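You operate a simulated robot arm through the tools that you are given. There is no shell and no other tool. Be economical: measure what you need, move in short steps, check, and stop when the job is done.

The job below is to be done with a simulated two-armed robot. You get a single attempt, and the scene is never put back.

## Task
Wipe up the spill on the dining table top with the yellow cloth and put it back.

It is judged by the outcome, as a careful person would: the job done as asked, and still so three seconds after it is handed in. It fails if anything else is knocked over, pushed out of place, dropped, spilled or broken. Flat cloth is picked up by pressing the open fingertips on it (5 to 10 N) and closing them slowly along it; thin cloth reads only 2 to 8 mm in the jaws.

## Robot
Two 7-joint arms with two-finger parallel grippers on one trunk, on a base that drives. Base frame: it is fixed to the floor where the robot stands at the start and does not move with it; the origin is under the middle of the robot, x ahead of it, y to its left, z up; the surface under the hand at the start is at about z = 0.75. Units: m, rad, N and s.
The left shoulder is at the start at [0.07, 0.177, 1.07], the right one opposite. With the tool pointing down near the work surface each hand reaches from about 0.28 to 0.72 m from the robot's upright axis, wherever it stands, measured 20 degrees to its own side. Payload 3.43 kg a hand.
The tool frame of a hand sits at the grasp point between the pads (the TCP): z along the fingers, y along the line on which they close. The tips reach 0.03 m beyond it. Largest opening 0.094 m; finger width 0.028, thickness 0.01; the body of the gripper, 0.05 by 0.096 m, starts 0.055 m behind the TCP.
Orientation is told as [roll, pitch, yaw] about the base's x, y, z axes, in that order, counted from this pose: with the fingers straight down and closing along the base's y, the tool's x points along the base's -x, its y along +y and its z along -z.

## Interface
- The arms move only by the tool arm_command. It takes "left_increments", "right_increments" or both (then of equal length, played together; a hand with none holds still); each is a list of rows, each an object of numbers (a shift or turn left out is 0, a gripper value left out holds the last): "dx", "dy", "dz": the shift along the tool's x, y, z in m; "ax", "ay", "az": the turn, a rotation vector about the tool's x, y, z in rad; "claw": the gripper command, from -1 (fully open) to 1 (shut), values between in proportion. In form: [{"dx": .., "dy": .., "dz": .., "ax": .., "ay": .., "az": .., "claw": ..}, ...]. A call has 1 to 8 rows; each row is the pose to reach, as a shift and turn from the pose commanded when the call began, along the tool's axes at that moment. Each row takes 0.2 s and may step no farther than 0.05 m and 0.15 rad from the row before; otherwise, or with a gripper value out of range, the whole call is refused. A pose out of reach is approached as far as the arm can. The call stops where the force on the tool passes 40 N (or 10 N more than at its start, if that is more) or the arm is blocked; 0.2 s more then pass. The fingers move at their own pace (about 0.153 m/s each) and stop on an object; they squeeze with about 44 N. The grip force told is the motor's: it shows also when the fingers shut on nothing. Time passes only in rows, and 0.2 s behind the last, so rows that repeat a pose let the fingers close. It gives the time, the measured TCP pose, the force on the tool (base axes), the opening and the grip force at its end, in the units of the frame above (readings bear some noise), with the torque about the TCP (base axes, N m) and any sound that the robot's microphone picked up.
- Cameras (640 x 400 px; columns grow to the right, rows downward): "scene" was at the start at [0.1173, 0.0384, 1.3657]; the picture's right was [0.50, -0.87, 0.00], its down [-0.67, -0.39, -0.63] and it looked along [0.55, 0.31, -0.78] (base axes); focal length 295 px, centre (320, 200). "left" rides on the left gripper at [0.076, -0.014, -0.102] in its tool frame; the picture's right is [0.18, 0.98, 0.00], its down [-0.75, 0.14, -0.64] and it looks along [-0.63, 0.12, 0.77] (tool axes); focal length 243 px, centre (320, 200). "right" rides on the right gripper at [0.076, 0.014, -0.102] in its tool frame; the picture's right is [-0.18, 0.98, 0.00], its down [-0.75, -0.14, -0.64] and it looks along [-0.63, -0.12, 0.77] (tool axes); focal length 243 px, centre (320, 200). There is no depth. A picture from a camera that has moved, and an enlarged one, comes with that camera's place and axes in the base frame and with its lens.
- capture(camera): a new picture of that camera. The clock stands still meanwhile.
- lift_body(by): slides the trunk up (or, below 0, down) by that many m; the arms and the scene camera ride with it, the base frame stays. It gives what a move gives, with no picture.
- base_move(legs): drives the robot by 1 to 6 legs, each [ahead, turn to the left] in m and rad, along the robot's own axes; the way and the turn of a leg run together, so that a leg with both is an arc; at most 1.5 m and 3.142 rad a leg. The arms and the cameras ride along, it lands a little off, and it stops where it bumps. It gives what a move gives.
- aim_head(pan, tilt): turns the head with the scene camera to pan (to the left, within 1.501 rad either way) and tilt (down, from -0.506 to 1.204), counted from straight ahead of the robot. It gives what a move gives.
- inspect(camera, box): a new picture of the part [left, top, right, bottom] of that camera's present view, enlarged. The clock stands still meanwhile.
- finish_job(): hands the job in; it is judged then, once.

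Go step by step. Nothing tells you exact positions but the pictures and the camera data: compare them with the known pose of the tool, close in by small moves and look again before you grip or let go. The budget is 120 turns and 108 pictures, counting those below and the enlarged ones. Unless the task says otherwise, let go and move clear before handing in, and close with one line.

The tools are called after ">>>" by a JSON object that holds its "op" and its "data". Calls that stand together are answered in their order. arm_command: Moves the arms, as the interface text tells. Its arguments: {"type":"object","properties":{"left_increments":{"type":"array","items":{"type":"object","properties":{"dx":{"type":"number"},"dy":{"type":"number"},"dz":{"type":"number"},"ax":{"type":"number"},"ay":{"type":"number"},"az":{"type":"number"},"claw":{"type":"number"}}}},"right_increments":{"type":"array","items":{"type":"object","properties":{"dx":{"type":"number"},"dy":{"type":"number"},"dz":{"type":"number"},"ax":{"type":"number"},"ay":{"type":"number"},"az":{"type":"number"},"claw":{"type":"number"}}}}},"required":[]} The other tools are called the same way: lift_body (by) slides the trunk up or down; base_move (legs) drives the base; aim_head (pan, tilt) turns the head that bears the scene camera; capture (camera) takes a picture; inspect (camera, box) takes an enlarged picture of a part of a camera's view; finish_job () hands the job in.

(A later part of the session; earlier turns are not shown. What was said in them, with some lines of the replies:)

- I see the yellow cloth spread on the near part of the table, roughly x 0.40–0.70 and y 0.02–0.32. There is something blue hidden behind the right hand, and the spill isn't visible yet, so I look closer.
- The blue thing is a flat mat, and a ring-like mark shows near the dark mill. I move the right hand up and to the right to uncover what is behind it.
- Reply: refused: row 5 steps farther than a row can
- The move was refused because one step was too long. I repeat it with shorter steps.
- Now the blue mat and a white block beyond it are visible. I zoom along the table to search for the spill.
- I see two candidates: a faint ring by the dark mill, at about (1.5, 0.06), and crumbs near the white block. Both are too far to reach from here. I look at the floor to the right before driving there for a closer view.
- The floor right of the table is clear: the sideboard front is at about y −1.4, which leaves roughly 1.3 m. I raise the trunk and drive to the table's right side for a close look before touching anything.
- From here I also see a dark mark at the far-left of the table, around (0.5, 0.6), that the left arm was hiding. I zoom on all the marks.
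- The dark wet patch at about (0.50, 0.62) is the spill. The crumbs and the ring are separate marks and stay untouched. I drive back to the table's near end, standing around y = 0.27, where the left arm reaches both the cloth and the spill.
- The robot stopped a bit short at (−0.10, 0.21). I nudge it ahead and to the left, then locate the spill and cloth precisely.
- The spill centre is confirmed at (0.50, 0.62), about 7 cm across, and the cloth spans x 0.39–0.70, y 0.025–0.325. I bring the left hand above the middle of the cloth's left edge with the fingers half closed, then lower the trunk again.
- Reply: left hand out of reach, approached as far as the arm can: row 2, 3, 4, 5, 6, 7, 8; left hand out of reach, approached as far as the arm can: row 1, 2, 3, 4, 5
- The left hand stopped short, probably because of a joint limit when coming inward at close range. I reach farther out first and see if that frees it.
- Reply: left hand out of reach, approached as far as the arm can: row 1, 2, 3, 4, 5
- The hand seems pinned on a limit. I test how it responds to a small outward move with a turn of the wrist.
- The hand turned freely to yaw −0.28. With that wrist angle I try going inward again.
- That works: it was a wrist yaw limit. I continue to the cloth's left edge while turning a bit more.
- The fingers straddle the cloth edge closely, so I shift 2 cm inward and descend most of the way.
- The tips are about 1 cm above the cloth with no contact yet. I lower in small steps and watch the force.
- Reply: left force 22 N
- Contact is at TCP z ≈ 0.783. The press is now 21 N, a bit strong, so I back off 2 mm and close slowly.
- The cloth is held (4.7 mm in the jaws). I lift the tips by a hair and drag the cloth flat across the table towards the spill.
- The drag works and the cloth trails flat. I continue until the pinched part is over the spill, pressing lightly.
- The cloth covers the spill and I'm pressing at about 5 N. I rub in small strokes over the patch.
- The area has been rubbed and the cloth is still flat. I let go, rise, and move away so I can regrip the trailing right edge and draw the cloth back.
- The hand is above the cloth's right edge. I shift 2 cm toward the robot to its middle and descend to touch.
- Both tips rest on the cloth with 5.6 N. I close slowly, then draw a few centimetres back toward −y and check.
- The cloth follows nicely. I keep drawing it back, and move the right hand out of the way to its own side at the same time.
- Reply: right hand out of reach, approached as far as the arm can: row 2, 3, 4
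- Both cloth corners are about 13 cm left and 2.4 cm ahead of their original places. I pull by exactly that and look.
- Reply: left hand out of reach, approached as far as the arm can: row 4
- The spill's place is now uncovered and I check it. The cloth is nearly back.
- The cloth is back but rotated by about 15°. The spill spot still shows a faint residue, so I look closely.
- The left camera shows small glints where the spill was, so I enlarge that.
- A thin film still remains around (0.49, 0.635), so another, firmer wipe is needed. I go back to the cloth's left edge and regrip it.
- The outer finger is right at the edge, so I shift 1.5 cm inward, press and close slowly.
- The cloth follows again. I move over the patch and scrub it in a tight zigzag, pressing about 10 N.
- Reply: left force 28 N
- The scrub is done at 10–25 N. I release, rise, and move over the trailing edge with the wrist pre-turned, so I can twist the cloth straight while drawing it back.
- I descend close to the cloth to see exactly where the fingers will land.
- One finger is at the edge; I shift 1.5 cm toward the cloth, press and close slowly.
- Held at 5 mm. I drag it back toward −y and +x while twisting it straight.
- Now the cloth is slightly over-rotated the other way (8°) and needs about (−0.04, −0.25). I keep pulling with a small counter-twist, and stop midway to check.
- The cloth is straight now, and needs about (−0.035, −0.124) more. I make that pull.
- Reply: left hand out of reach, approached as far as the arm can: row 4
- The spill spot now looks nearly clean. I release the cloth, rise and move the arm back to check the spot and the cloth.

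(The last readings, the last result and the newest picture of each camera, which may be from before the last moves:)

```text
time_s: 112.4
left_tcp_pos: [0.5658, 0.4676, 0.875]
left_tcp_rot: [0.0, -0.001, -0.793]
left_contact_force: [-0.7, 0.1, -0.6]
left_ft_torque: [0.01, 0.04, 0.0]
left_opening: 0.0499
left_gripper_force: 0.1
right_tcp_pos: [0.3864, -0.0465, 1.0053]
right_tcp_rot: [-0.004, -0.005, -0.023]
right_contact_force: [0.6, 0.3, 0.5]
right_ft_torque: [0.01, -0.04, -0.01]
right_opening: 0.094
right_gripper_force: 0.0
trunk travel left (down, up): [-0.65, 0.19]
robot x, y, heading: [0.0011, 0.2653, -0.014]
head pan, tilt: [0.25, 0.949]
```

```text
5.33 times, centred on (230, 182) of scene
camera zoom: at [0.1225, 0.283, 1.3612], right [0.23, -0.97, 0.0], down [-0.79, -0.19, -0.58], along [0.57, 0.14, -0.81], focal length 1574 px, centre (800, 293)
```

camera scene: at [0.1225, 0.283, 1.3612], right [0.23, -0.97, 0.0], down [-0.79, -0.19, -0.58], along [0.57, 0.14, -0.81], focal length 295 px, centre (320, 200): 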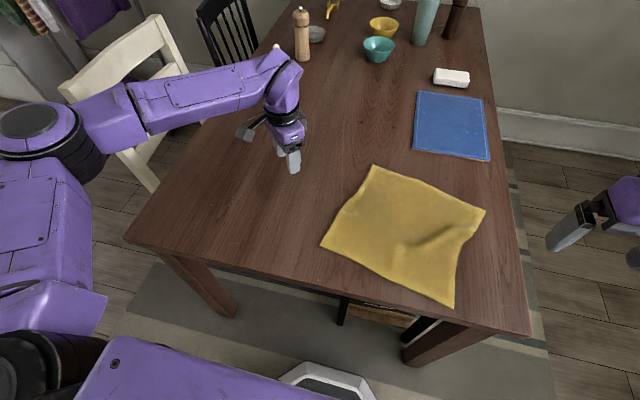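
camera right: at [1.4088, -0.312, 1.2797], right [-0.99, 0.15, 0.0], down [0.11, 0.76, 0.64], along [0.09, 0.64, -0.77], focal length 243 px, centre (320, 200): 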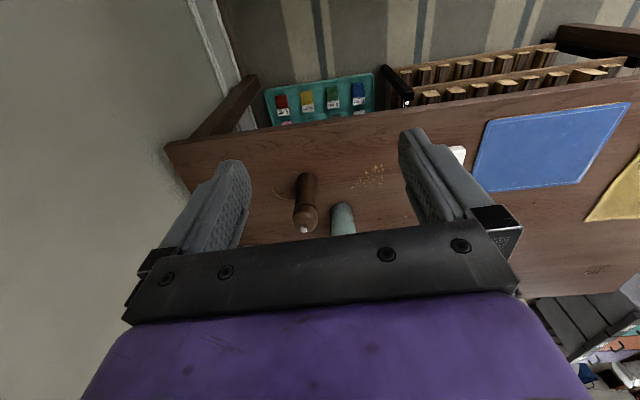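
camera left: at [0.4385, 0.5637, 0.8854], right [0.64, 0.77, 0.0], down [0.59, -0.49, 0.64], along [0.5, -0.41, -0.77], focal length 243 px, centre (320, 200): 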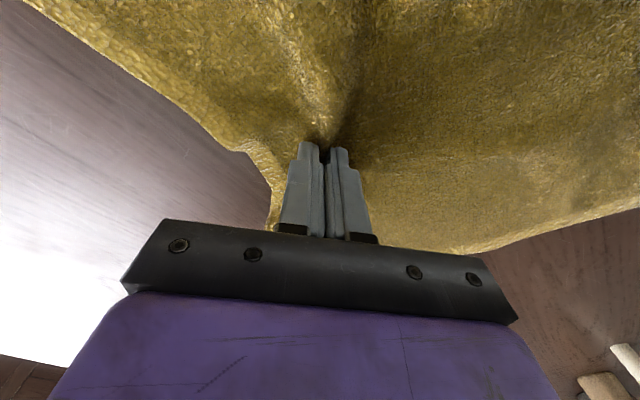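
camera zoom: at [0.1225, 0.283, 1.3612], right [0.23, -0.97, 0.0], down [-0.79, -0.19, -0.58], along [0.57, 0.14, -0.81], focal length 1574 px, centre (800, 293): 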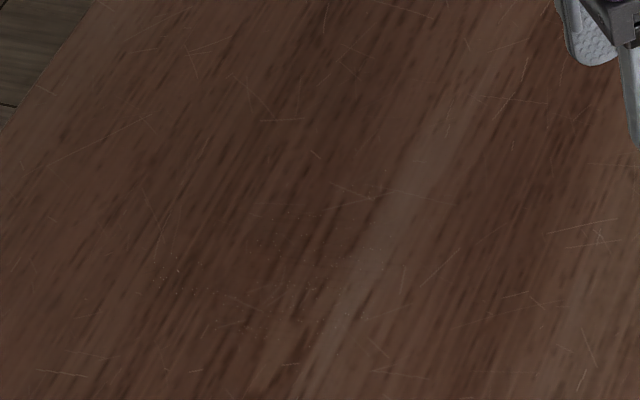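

The wet patch looks nearly gone, with a few specks left. I take the same close-up with the hand camera to compare.

>>> {"op": "arm_command", "data": {"left_increments": [{"dx": 0.04, "dy": 0.0065, "dz": -0.008, "az": -0.04}, {"dx": 0.08, "dy": 0.013, "dz": -0.016, "az": -0.08}, {"dx": 0.12, "dy": 0.0195, "dz": -0.024, "az": -0.12}, {"dx": 0.16, "dy": 0.026, "dz": -0.032, "az": -0.16}, {"dx": 0.2, "dy": 0.0325, "dz": -0.04, "az": -0.2}]}}

>>> {"op": "inspect", "data": {"camera": "left", "box": [220, 40, 460, 190]}}

```text
time_s: 113.6
left_tcp_pos: [0.4479, 0.6287, 0.9149]
left_tcp_rot: [0.001, -0.001, -0.59]
left_contact_force: [0.3, 0.5, 0.2]
left_ft_torque: [-0.02, 0.03, 0.04]
left_opening: 0.0499
left_gripper_force: 0.0
right_tcp_pos: [0.3867, -0.0468, 1.0037]
right_tcp_rot: [-0.002, -0.005, -0.025]
right_contact_force: [-0.5, -0.2, -0.3]
right_ft_torque: [-0.03, 0.0, 0.01]
right_opening: 0.0939
right_gripper_force: 0.0
trunk travel left (down, up): [-0.65, 0.19]
robot x, y, heading: [0.0008, 0.2637, -0.014]
head pan, tilt: [0.25, 0.949]
```

```text
2.67 times, centred on (340, 115) of left
camera zoom: at [0.3768, 0.6602, 1.0177], right [0.39, 0.92, 0.0], down [0.7, -0.3, 0.64], along [0.59, -0.25, -0.77], focal length 647 px, centre (267, 427)
```

zoom: 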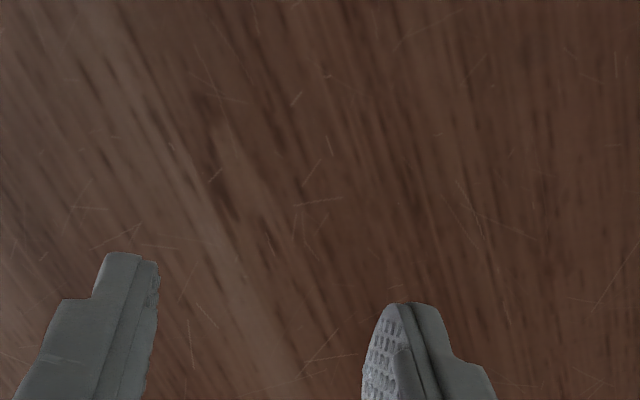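

The close-up shows plain wood with only scratches. I double check the spots where specks appeared in the scene view.

>>> {"op": "inspect", "data": {"camera": "left", "box": [290, 70, 430, 157]}}

>>> {"op": "inspect", "data": {"camera": "scene", "box": [180, 160, 260, 210]}}

```text
4.57 times, centred on (360, 114) of left
camera zoom: at [0.3768, 0.6602, 1.0177], right [0.39, 0.92, 0.0], down [0.7, -0.3, 0.64], along [0.59, -0.25, -0.77], focal length 1109 px, centre (137, 595)
```

zoom: 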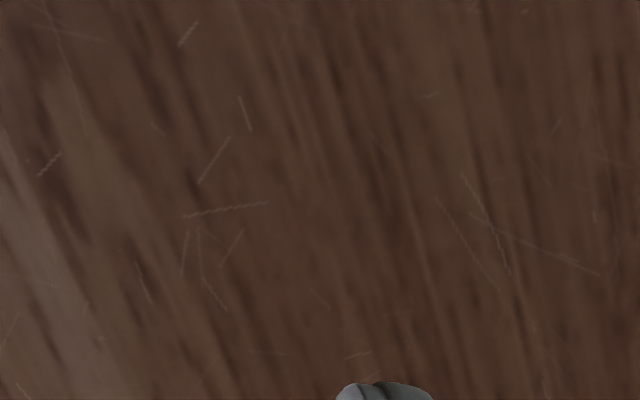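

```text
8.00 times, centred on (220, 185) of scene
camera zoom: at [0.1215, 0.2825, 1.3613], right [0.23, -0.97, 0.0], down [-0.79, -0.19, -0.58], along [0.57, 0.14, -0.81], focal length 2361 px, centre (1120, 320)
```

zoom: 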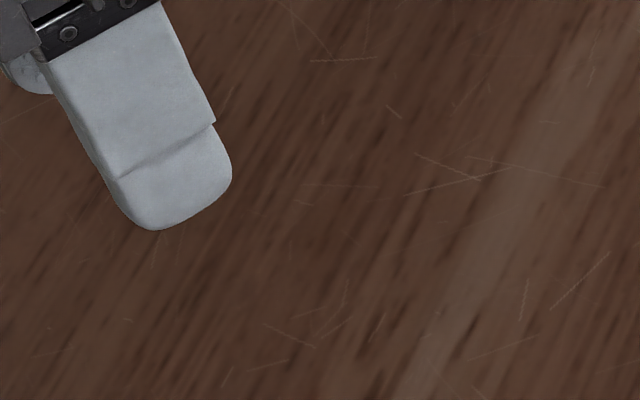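

The spill is gone. The cloth lies about 2.6 cm off and some 15° askew, so I use the right hand to pull its far-right corner, near (0.61, −0.02), back toward (0.70, 0.02).

>>> {"op": "arm_command", "data": {"right_increments": [{"dx": -0.04, "dy": 0.015, "claw": -0.06}, {"dx": -0.08, "dy": 0.03}, {"dx": -0.12, "dy": 0.045}, {"dx": -0.16, "dy": 0.06}, {"dx": -0.198, "dy": 0.082}, {"dx": -0.198, "dy": 0.082, "dz": 0.05}, {"dx": -0.198, "dy": 0.082, "dz": 0.1}, {"dx": -0.198, "dy": 0.082, "dz": 0.14}]}}

>>> {"op": "capture", "data": {"camera": "scene"}}

>>> {"op": "capture", "data": {"camera": "right"}}

```text
time_s: 115.4
left_tcp_pos: [0.4476, 0.6263, 0.9157]
left_tcp_rot: [0.001, 0.0, -0.59]
left_contact_force: [-1.2, -1.1, 0.5]
left_ft_torque: [0.04, 0.03, 0.02]
left_opening: 0.0499
left_gripper_force: 0.1
right_tcp_pos: [0.5889, 0.0272, 0.8614]
right_tcp_rot: [0.003, -0.003, -0.016]
right_contact_force: [-0.6, -0.3, 0.5]
right_ft_torque: [-0.01, 0.05, -0.03]
right_opening: 0.0499
right_gripper_force: 0.1
right hand out of reach, approached as far as the arm can: row 3, 4, 5, 6
trunk travel left (down, up): [-0.65, 0.19]
robot x, y, heading: [0.0004, 0.2628, -0.018]
head pan, tilt: [0.25, 0.949]
```

```text
47 pictures are left
camera scene: at [0.1207, 0.2798, 1.3615], right [0.23, -0.97, 0.0], down [-0.79, -0.19, -0.58], along [0.57, 0.14, -0.81], focal length 295 px, centre (320, 200)
```

scene: 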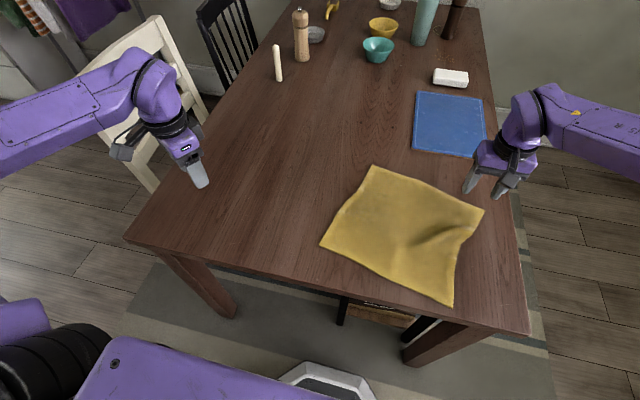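

```text
46 pictures are left
camera right: at [0.5122, 0.0421, 0.965], right [0.2, 0.98, 0.0], down [0.75, -0.16, 0.64], along [0.63, -0.13, -0.76], focal length 243 px, centre (320, 200)
```

right: 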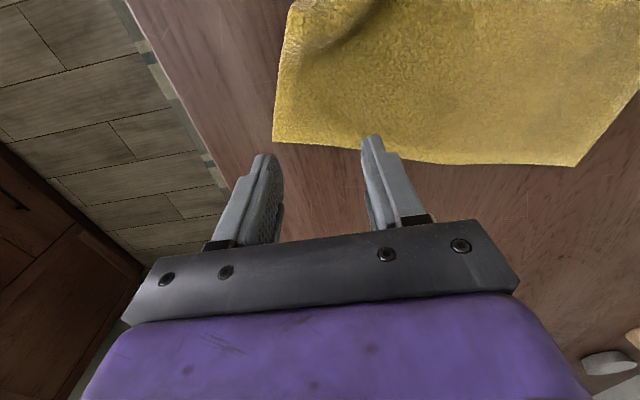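

The corner measures (0.604, −0.023). I centre the fingers at (0.575, 0.035), which puts both well on the cloth, and go down to just above it.

>>> {"op": "arm_command", "data": {"right_increments": [{"dx": 0.014, "dy": 0.008, "dz": 0.03}, {"dx": 0.014, "dy": 0.008, "dz": 0.063}]}}

>>> {"op": "capture", "data": {"camera": "right"}}

```text
time_s: 116.0
left_tcp_pos: [0.4494, 0.6276, 0.9152]
left_tcp_rot: [0.0, -0.001, -0.592]
left_contact_force: [-0.1, 0.3, -0.6]
left_ft_torque: [0.02, 0.0, -0.01]
left_opening: 0.0498
left_gripper_force: 0.1
right_tcp_pos: [0.5776, 0.0365, 0.8008]
right_tcp_rot: [0.001, 0.0, -0.016]
right_contact_force: [-0.5, -0.7, 0.1]
right_ft_torque: [-0.02, 0.01, 0.01]
right_opening: 0.0499
right_gripper_force: 0.0
trunk travel left (down, up): [-0.65, 0.19]
robot x, y, heading: [0.0018, 0.267, -0.018]
head pan, tilt: [0.25, 0.949]
```

```text
45 pictures are left
camera right: at [0.5001, 0.0515, 0.9023], right [0.2, 0.98, 0.0], down [0.75, -0.15, 0.64], along [0.63, -0.13, -0.77], focal length 243 px, centre (320, 200)
```

right: 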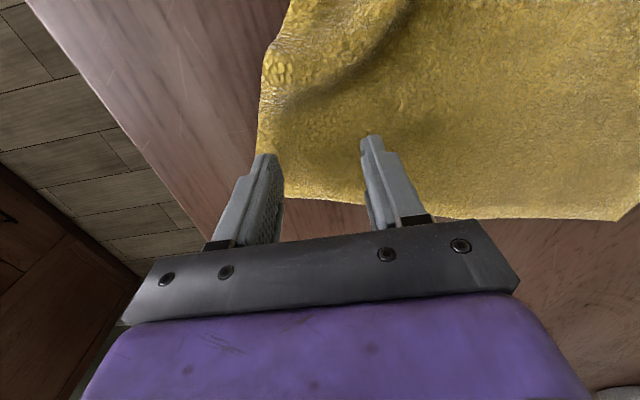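

One finger is at the edge, so I shift 2 cm in, press and close slowly.

>>> {"op": "arm_command", "data": {"right_increments": [{"dy": 0.02}, {"dy": 0.02, "dz": 0.01}, {"dy": 0.02, "dz": 0.017}, {"dy": 0.02, "dz": 0.018, "claw": 0.15}, {"dy": 0.02, "dz": 0.018, "claw": 0.4}, {"dy": 0.02, "dz": 0.018, "claw": 0.65}, {"dy": 0.02, "dz": 0.018, "claw": 0.85}, {"dy": 0.02, "dz": 0.018, "claw": 1.0}]}}

>>> {"op": "capture", "data": {"camera": "right"}}

```text
time_s: 117.8
left_tcp_pos: [0.4479, 0.6281, 0.9154]
left_tcp_rot: [-0.001, -0.002, -0.591]
left_contact_force: [0.5, 0.1, 0.8]
left_ft_torque: [0.01, 0.04, -0.09]
left_opening: 0.0497
left_gripper_force: 0.0
right_tcp_pos: [0.5754, 0.0579, 0.783]
right_tcp_rot: [0.0, -0.004, -0.016]
right_contact_force: [2.0, 0.2, 12.0]
right_ft_torque: [0.01, 0.03, -0.01]
right_opening: 0.0044
right_gripper_force: 38.9
trunk travel left (down, up): [-0.65, 0.19]
robot x, y, heading: [0.0008, 0.2657, -0.014]
head pan, tilt: [0.25, 0.949]
```

```text
44 pictures are left
camera right: at [0.499, 0.0732, 0.8865], right [0.2, 0.98, 0.0], down [0.75, -0.15, 0.64], along [0.63, -0.13, -0.76], focal length 243 px, centre (320, 200)
```

right: 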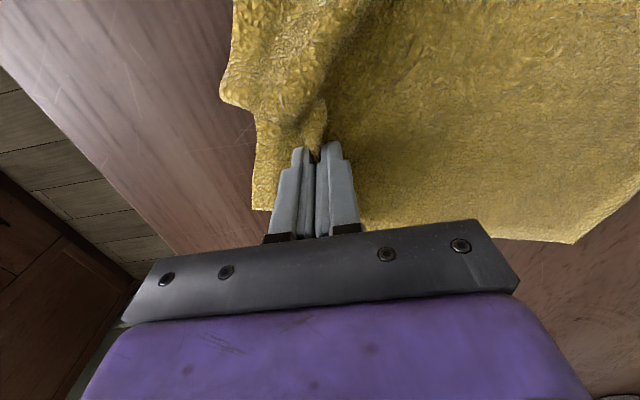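

Held. I pull this corner 7.5 cm away from the robot with a slight counter-clockwise twist, then look.

>>> {"op": "arm_command", "data": {"right_increments": [{"dz": -0.003}, {"dx": -0.02, "dz": -0.003, "az": -0.04}, {"dx": -0.04, "dz": -0.003, "az": -0.08}, {"dx": -0.06, "dz": -0.003, "az": -0.12}, {"dx": -0.075, "dz": -0.003, "az": -0.15}]}}

>>> {"op": "capture", "data": {"camera": "scene"}}

```text
time_s: 119.0
left_tcp_pos: [0.4497, 0.6271, 0.9153]
left_tcp_rot: [0.0, 0.0, -0.592]
left_contact_force: [-0.1, 0.9, -0.4]
left_ft_torque: [0.01, 0.03, 0.01]
left_opening: 0.0498
left_gripper_force: 0.0
right_tcp_pos: [0.6074, 0.0567, 0.7846]
right_tcp_rot: [-0.001, 0.0, 0.044]
right_contact_force: [0.0, -0.2, -0.3]
right_ft_torque: [-0.01, 0.02, -0.09]
right_opening: 0.0045
right_gripper_force: 39.3
right hand out of reach, approached as far as the arm can: row 3, 4, 5
trunk travel left (down, up): [-0.65, 0.19]
robot x, y, heading: [-0.0011, 0.2676, -0.016]
head pan, tilt: [0.25, 0.949]
```

```text
43 pictures are left
camera scene: at [0.1228, 0.2818, 1.3612], right [0.23, -0.97, 0.0], down [-0.79, -0.19, -0.58], along [0.57, 0.14, -0.81], focal length 295 px, centre (320, 200)
```

scene: 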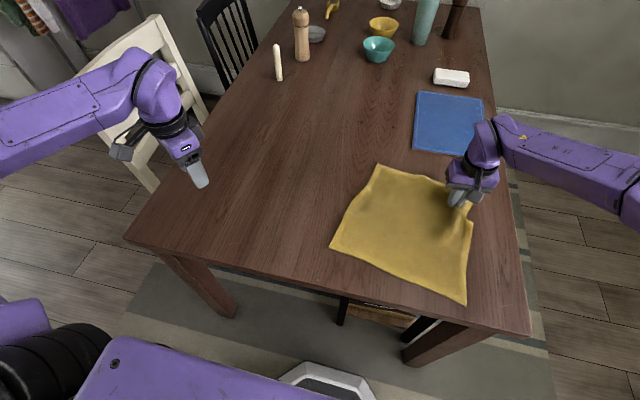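

It improved, but the twist hit the wrist limit. I undo the twist and pull a bit further away and to the left.

>>> {"op": "arm_command", "data": {"right_increments": [{"az": 0.1}, {"dx": -0.02, "dy": 0.005, "az": 0.2}, {"dx": -0.04, "dy": 0.01, "az": 0.25}, {"dx": -0.06, "dy": 0.02, "az": 0.25}]}}

>>> {"op": "capture", "data": {"camera": "scene"}}

```text
time_s: 120.0
left_tcp_pos: [0.4501, 0.6292, 0.9145]
left_tcp_rot: [-0.003, 0.0, -0.589]
left_contact_force: [0.0, -0.1, 0.5]
left_ft_torque: [0.03, 0.01, -0.03]
left_opening: 0.0497
left_gripper_force: 0.1
right_tcp_pos: [0.6669, 0.0809, 0.7871]
right_tcp_rot: [-0.001, 0.002, -0.206]
right_contact_force: [-0.4, 0.8, 0.4]
right_ft_torque: [0.0, 0.05, 0.07]
right_opening: 0.0046
right_gripper_force: 38.5
trunk travel left (down, up): [-0.65, 0.19]
robot x, y, heading: [0.0005, 0.2659, -0.017]
head pan, tilt: [0.25, 0.949]
```

```text
42 pictures are left
camera scene: at [0.1234, 0.283, 1.3611], right [0.23, -0.97, 0.0], down [-0.79, -0.19, -0.58], along [0.57, 0.14, -0.81], focal length 295 px, centre (320, 200)
```

scene: 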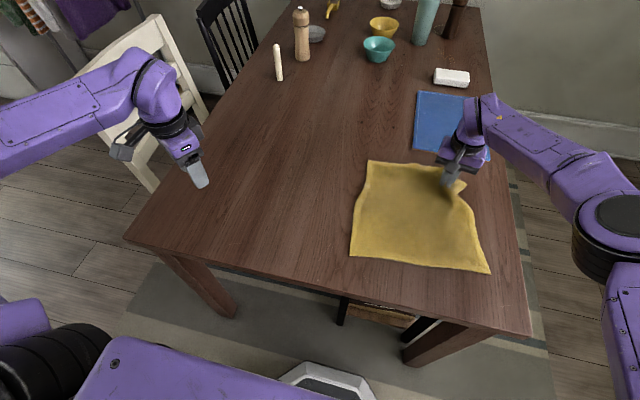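

The rotation is corrected, and the cloth is now about (+0.04, −0.04) off. I release the right hand and withdraw it, then the left hand will tug the near-left corner.

>>> {"op": "arm_command", "data": {"right_increments": [{"claw": 0.5}, {"claw": -0.06}, {"dz": -0.002}, {"dz": -0.04}, {"dz": -0.09}, {"dz": -0.13, "dy": -0.03}, {"dz": -0.15, "dy": -0.07}, {"dz": -0.15, "dy": -0.12}]}}

>>> {"op": "arm_command", "data": {"right_increments": [{"dx": 0.04, "dy": -0.02}, {"dx": 0.08, "dy": -0.04}, {"dx": 0.12, "dy": -0.05}]}}

>>> {"op": "capture", "data": {"camera": "scene"}}

```text
time_s: 121.8
left_tcp_pos: [0.4471, 0.6248, 0.9172]
left_tcp_rot: [0.005, -0.002, -0.591]
left_contact_force: [-1.2, -0.4, 1.0]
left_ft_torque: [0.04, -0.07, 0.01]
left_opening: 0.0497
left_gripper_force: 0.2
right_tcp_pos: [0.654, -0.0129, 0.935]
right_tcp_rot: [-0.081, -0.1, -0.23]
right_contact_force: [-1.0, 0.6, -1.5]
right_ft_torque: [-0.03, -0.1, 0.01]
right_opening: 0.0498
right_gripper_force: 0.0
right hand out of reach, approached as far as the arm can: row 5, 6, 7, 8
trunk travel left (down, up): [-0.65, 0.19]
robot x, y, heading: [0.0006, 0.2633, -0.012]
head pan, tilt: [0.25, 0.949]
```

```text
time_s: 122.6
left_tcp_pos: [0.4498, 0.6282, 0.9145]
left_tcp_rot: [0.0, -0.001, -0.59]
left_contact_force: [-0.4, 0.6, 0.0]
left_ft_torque: [0.02, -0.01, 0.01]
left_opening: 0.0497
left_gripper_force: 0.1
right_tcp_pos: [0.5293, -0.028, 0.9265]
right_tcp_rot: [-0.082, -0.103, -0.23]
right_contact_force: [-0.2, 0.0, 0.8]
right_ft_torque: [-0.03, 0.01, -0.02]
right_opening: 0.0499
right_gripper_force: 0.1
trunk travel left (down, up): [-0.65, 0.19]
robot x, y, heading: [0.003, 0.2652, -0.012]
head pan, tilt: [0.25, 0.949]
```

```text
41 pictures are left
camera scene: at [0.1223, 0.282, 1.3612], right [0.23, -0.97, 0.0], down [-0.79, -0.19, -0.58], along [0.57, 0.14, -0.81], focal length 295 px, centre (320, 200)
```

scene: 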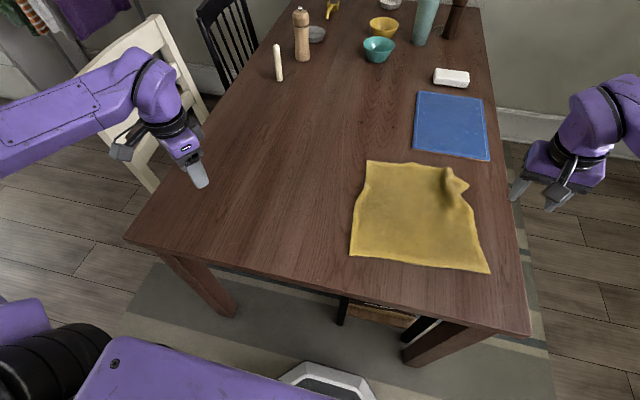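

The cloth is straight with a small bunch at its far-right corner. The left hand now goes above the near-left corner area, at (0.475, 0.24).

>>> {"op": "arm_command", "data": {"left_increments": [{"dx": -0.0296, "dy": -0.0385}, {"dx": -0.0592, "dy": -0.077}, {"dx": -0.0888, "dy": -0.1155}, {"dx": -0.1184, "dy": -0.154}, {"dx": -0.148, "dy": -0.1925}, {"dx": -0.1776, "dy": -0.231}, {"dx": -0.2072, "dy": -0.2695}, {"dx": -0.237, "dy": -0.308}]}}

>>> {"op": "arm_command", "data": {"left_increments": [{"dz": 0.04}, {"dz": 0.08}, {"dz": 0.115}]}}

>>> {"op": "capture", "data": {"camera": "left"}}

```text
time_s: 124.4
left_tcp_pos: [0.4735, 0.2375, 0.9116]
left_tcp_rot: [0.002, 0.002, -0.589]
left_contact_force: [0.2, -0.7, -0.3]
left_ft_torque: [0.04, -0.01, -0.04]
left_opening: 0.0498
left_gripper_force: 0.1
right_tcp_pos: [0.5305, -0.0302, 0.9271]
right_tcp_rot: [-0.081, -0.102, -0.231]
right_contact_force: [-0.5, -0.3, 0.4]
right_ft_torque: [-0.01, -0.01, -0.02]
right_opening: 0.0498
right_gripper_force: 0.0
trunk travel left (down, up): [-0.65, 0.19]
robot x, y, heading: [0.0044, 0.2649, -0.014]
head pan, tilt: [0.25, 0.949]
```

```text
time_s: 125.2
left_tcp_pos: [0.4746, 0.2409, 0.7992]
left_tcp_rot: [0.0, 0.0, -0.592]
left_contact_force: [-0.7, 0.2, 0.1]
left_ft_torque: [-0.01, -0.03, -0.03]
left_opening: 0.0497
left_gripper_force: 0.1
right_tcp_pos: [0.53, -0.0283, 0.9276]
right_tcp_rot: [-0.082, -0.103, -0.233]
right_contact_force: [0.2, -0.3, -0.4]
right_ft_torque: [0.03, 0.02, 0.02]
right_opening: 0.0497
right_gripper_force: 0.0
trunk travel left (down, up): [-0.65, 0.19]
robot x, y, heading: [0.0007, 0.2627, -0.015]
head pan, tilt: [0.25, 0.949]
```

```text
40 pictures are left
camera left: at [0.4032, 0.2723, 0.9005], right [0.39, 0.92, 0.0], down [0.7, -0.3, 0.64], along [0.59, -0.25, -0.77], focal length 243 px, centre (320, 200)
```

left: 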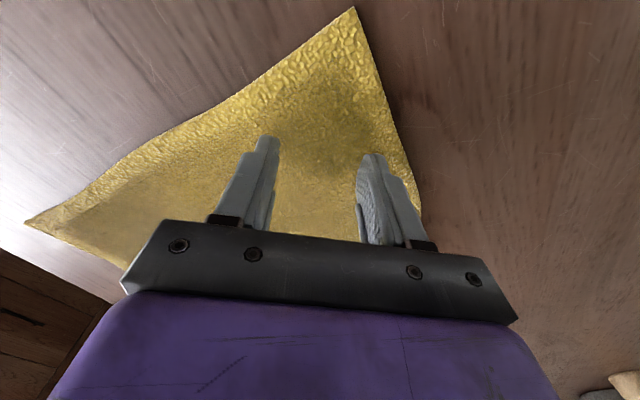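

Both fingers are over the cloth. I press, close, and tug by (−0.045, +0.045).

>>> {"op": "arm_command", "data": {"left_increments": [{"dy": -0.008, "dz": 0.008}, {"dy": -0.008, "dz": 0.0155}, {"dy": -0.008, "dz": 0.0165, "claw": 0.15}, {"dy": -0.008, "dz": 0.0165, "claw": 0.4}, {"dy": -0.008, "dz": 0.0165, "claw": 0.65}, {"dy": -0.008, "dz": 0.0165, "claw": 0.85}, {"dy": -0.008, "dz": 0.0165, "claw": 1.0}, {"dy": -0.008, "dz": 0.0145, "claw": 1.0}]}}

>>> {"op": "arm_command", "data": {"left_increments": [{"dx": 0.021, "dy": 0.004, "dz": -0.001}, {"dx": 0.042, "dy": 0.008, "dz": -0.001}, {"dx": 0.0624, "dy": 0.0124, "dz": -0.001}]}}

>>> {"op": "capture", "data": {"camera": "scene"}}

```text
time_s: 127.0
left_tcp_pos: [0.4695, 0.2334, 0.7833]
left_tcp_rot: [0.0, -0.001, -0.59]
left_contact_force: [0.0, -2.4, 8.7]
left_ft_torque: [-0.08, 0.0, 0.03]
left_opening: 0.0045
left_gripper_force: 38.8
right_tcp_pos: [0.5301, -0.0294, 0.9282]
right_tcp_rot: [-0.082, -0.101, -0.231]
right_contact_force: [-0.7, -0.1, 0.1]
right_ft_torque: [0.02, 0.01, -0.02]
right_opening: 0.0499
right_gripper_force: 0.2
trunk travel left (down, up): [-0.65, 0.19]
robot x, y, heading: [0.0026, 0.2666, -0.014]
head pan, tilt: [0.25, 0.949]
```

```text
time_s: 127.8
left_tcp_pos: [0.4253, 0.2796, 0.784]
left_tcp_rot: [-0.001, 0.0, -0.59]
left_contact_force: [0.4, -1.4, 2.5]
left_ft_torque: [-0.02, -0.01, -0.01]
left_opening: 0.0043
left_gripper_force: 38.9
right_tcp_pos: [0.5295, -0.028, 0.9274]
right_tcp_rot: [-0.084, -0.104, -0.233]
right_contact_force: [0.0, 0.0, 1.9]
right_ft_torque: [0.04, 0.01, -0.03]
right_opening: 0.0496
right_gripper_force: 0.1
trunk travel left (down, up): [-0.65, 0.19]
robot x, y, heading: [-0.0023, 0.2655, -0.013]
head pan, tilt: [0.25, 0.949]
```

```text
39 pictures are left
camera scene: at [0.1223, 0.2819, 1.3612], right [0.23, -0.97, 0.0], down [-0.79, -0.19, -0.58], along [0.57, 0.14, -0.81], focal length 295 px, centre (320, 200)
```

scene: 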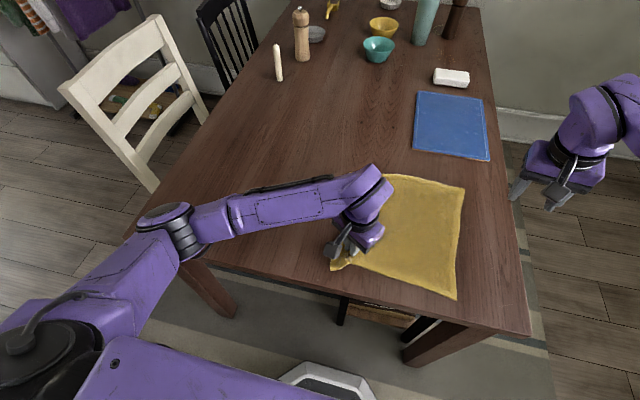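

Very close to the original outline now, and the bunch has come out. I release, rise and clear the arm to compare.

>>> {"op": "arm_command", "data": {"left_increments": [{"claw": 0.5}, {"claw": -0.06}, {"claw": -0.06, "dz": -0.002}, {"dz": -0.04}, {"dz": -0.09}]}}

>>> {"op": "arm_command", "data": {"left_increments": [{"dx": 0.025, "dy": 0.04}, {"dx": 0.045, "dy": 0.083}, {"dx": 0.065, "dy": 0.126}, {"dx": 0.085, "dy": 0.169}, {"dx": 0.105, "dy": 0.212}, {"dx": 0.125, "dy": 0.255}, {"dx": 0.145, "dy": 0.298}, {"dx": 0.165, "dy": 0.341}]}}

>>> {"op": "capture", "data": {"camera": "scene"}}

```text
time_s: 129.0
left_tcp_pos: [0.4256, 0.2764, 0.8735]
left_tcp_rot: [0.003, 0.0, -0.591]
left_contact_force: [0.7, 0.6, -0.5]
left_ft_torque: [0.03, -0.03, 0.0]
left_opening: 0.0499
left_gripper_force: 0.0
right_tcp_pos: [0.53, -0.0287, 0.9277]
right_tcp_rot: [-0.082, -0.103, -0.233]
right_contact_force: [-0.4, 0.2, -0.8]
right_ft_torque: [-0.02, -0.02, 0.05]
right_opening: 0.0497
right_gripper_force: 0.1
trunk travel left (down, up): [-0.65, 0.19]
robot x, y, heading: [0.0019, 0.2623, -0.017]
head pan, tilt: [0.25, 0.949]
```

```text
time_s: 130.8
left_tcp_pos: [0.4777, 0.6569, 0.876]
left_tcp_rot: [0.0, -0.001, -0.593]
left_contact_force: [-0.1, 0.5, 0.0]
left_ft_torque: [0.03, -0.01, -0.01]
left_opening: 0.0498
left_gripper_force: 0.2
right_tcp_pos: [0.5299, -0.0269, 0.9277]
right_tcp_rot: [-0.082, -0.102, -0.232]
right_contact_force: [0.1, -0.2, 0.2]
right_ft_torque: [-0.02, 0.0, -0.03]
right_opening: 0.0499
right_gripper_force: 0.1
trunk travel left (down, up): [-0.65, 0.19]
robot x, y, heading: [-0.0022, 0.2623, -0.014]
head pan, tilt: [0.25, 0.949]
```

```text
38 pictures are left
camera scene: at [0.1225, 0.2827, 1.3612], right [0.23, -0.97, 0.0], down [-0.79, -0.19, -0.58], along [0.57, 0.14, -0.81], focal length 295 px, centre (320, 200)
```

scene: 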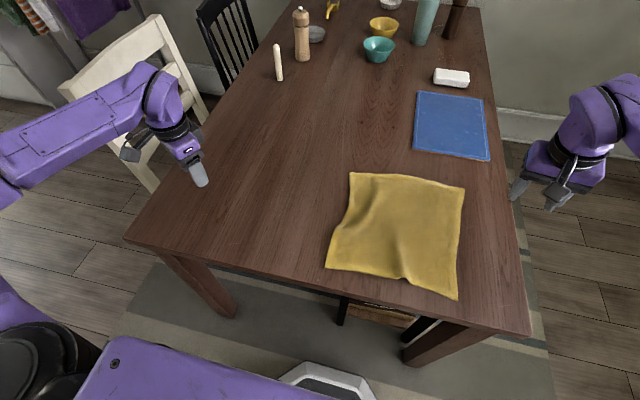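

The cloth's corners are within about 2 cm of their original places. I pull the left hand clear and take a last look at the spill spot.

>>> {"op": "arm_command", "data": {"left_increments": [{"dz": -0.04}, {"dz": -0.08, "dx": 0.03}, {"dz": -0.08, "dx": 0.07}, {"dz": -0.08, "dx": 0.11}]}}

>>> {"op": "aim_head", "data": {"pan": 0.6, "tilt": 0.9}}

>>> {"op": "capture", "data": {"camera": "scene"}}

>>> {"op": "inspect", "data": {"camera": "scene", "box": [240, 110, 400, 210]}}

```text
time_s: 131.8
left_tcp_pos: [0.3839, 0.7161, 0.9551]
left_tcp_rot: [0.0, -0.002, -0.592]
left_contact_force: [-0.5, 1.8, -0.6]
left_ft_torque: [0.0, 0.0, 0.03]
left_opening: 0.0495
left_gripper_force: 0.1
right_tcp_pos: [0.5292, -0.0277, 0.9277]
right_tcp_rot: [-0.082, -0.104, -0.233]
right_contact_force: [0.0, 0.7, -1.0]
right_ft_torque: [0.0, 0.01, 0.02]
right_opening: 0.0498
right_gripper_force: 0.0
trunk travel left (down, up): [-0.65, 0.19]
robot x, y, heading: [0.002, 0.264, -0.016]
head pan, tilt: [0.25, 0.949]
```

```text
time_s: 132.7
left_tcp_pos: [0.3861, 0.7148, 0.9545]
left_tcp_rot: [0.001, 0.001, -0.591]
left_contact_force: [-0.3, 0.1, -0.7]
left_ft_torque: [-0.02, 0.0, 0.01]
left_opening: 0.0497
left_gripper_force: 0.1
right_tcp_pos: [0.5299, -0.0281, 0.9292]
right_tcp_rot: [-0.083, -0.105, -0.233]
right_contact_force: [0.1, 0.0, 0.4]
right_ft_torque: [0.03, -0.02, -0.04]
right_opening: 0.0499
right_gripper_force: 0.1
trunk travel left (down, up): [-0.65, 0.19]
robot x, y, heading: [0.001, 0.2625, -0.01]
head pan, tilt: [0.6, 0.901]
```

```text
37 pictures are left
camera scene: at [0.115, 0.3062, 1.3648], right [0.55, -0.83, 0.0], down [-0.65, -0.43, -0.62], along [0.52, 0.34, -0.78], focal length 295 px, centre (320, 200)
```

scene: 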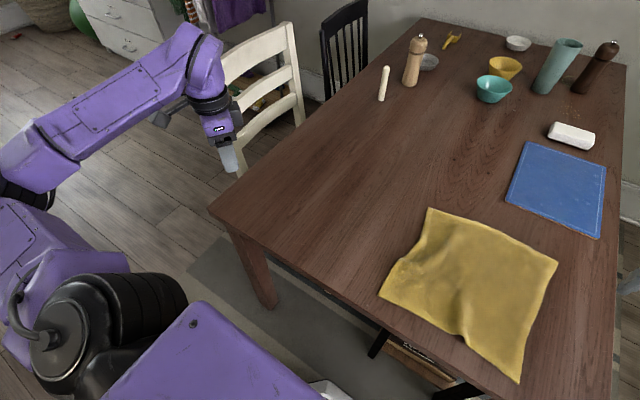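

```text
4.00 times, centred on (320, 160) of scene
camera zoom: at [0.115, 0.3062, 1.3648], right [0.55, -0.83, 0.0], down [-0.65, -0.43, -0.62], along [0.52, 0.34, -0.78], focal length 1180 px, centre (320, 360)
```

zoom: 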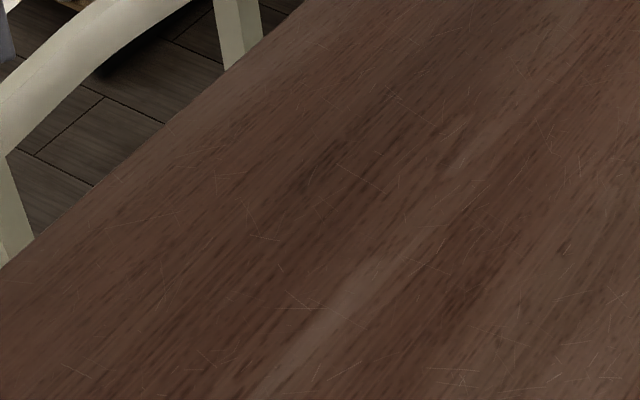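

The spill spot projects near (295, 198) in this view, so I zoom exactly there once more.

>>> {"op": "inspect", "data": {"camera": "scene", "box": [235, 160, 355, 235]}}

```text
5.33 times, centred on (295, 198) of scene
camera zoom: at [0.115, 0.3062, 1.3648], right [0.55, -0.83, 0.0], down [-0.65, -0.43, -0.62], along [0.52, 0.34, -0.78], focal length 1574 px, centre (453, 213)
```

zoom: 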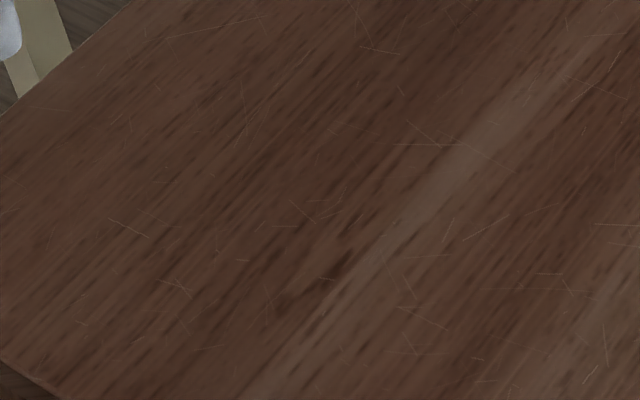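

The spot is clean, the cloth lies flat where it was, nothing else moved, and both hands are clear, so I hand in.

>>> {"op": "finish_job", "data": {}}

```text
The job is handed in.
```

The spill on the table is wiped up. The yellow cloth is back within about 2 cm of where it was, slightly wrinkled, and nothing else was moved.
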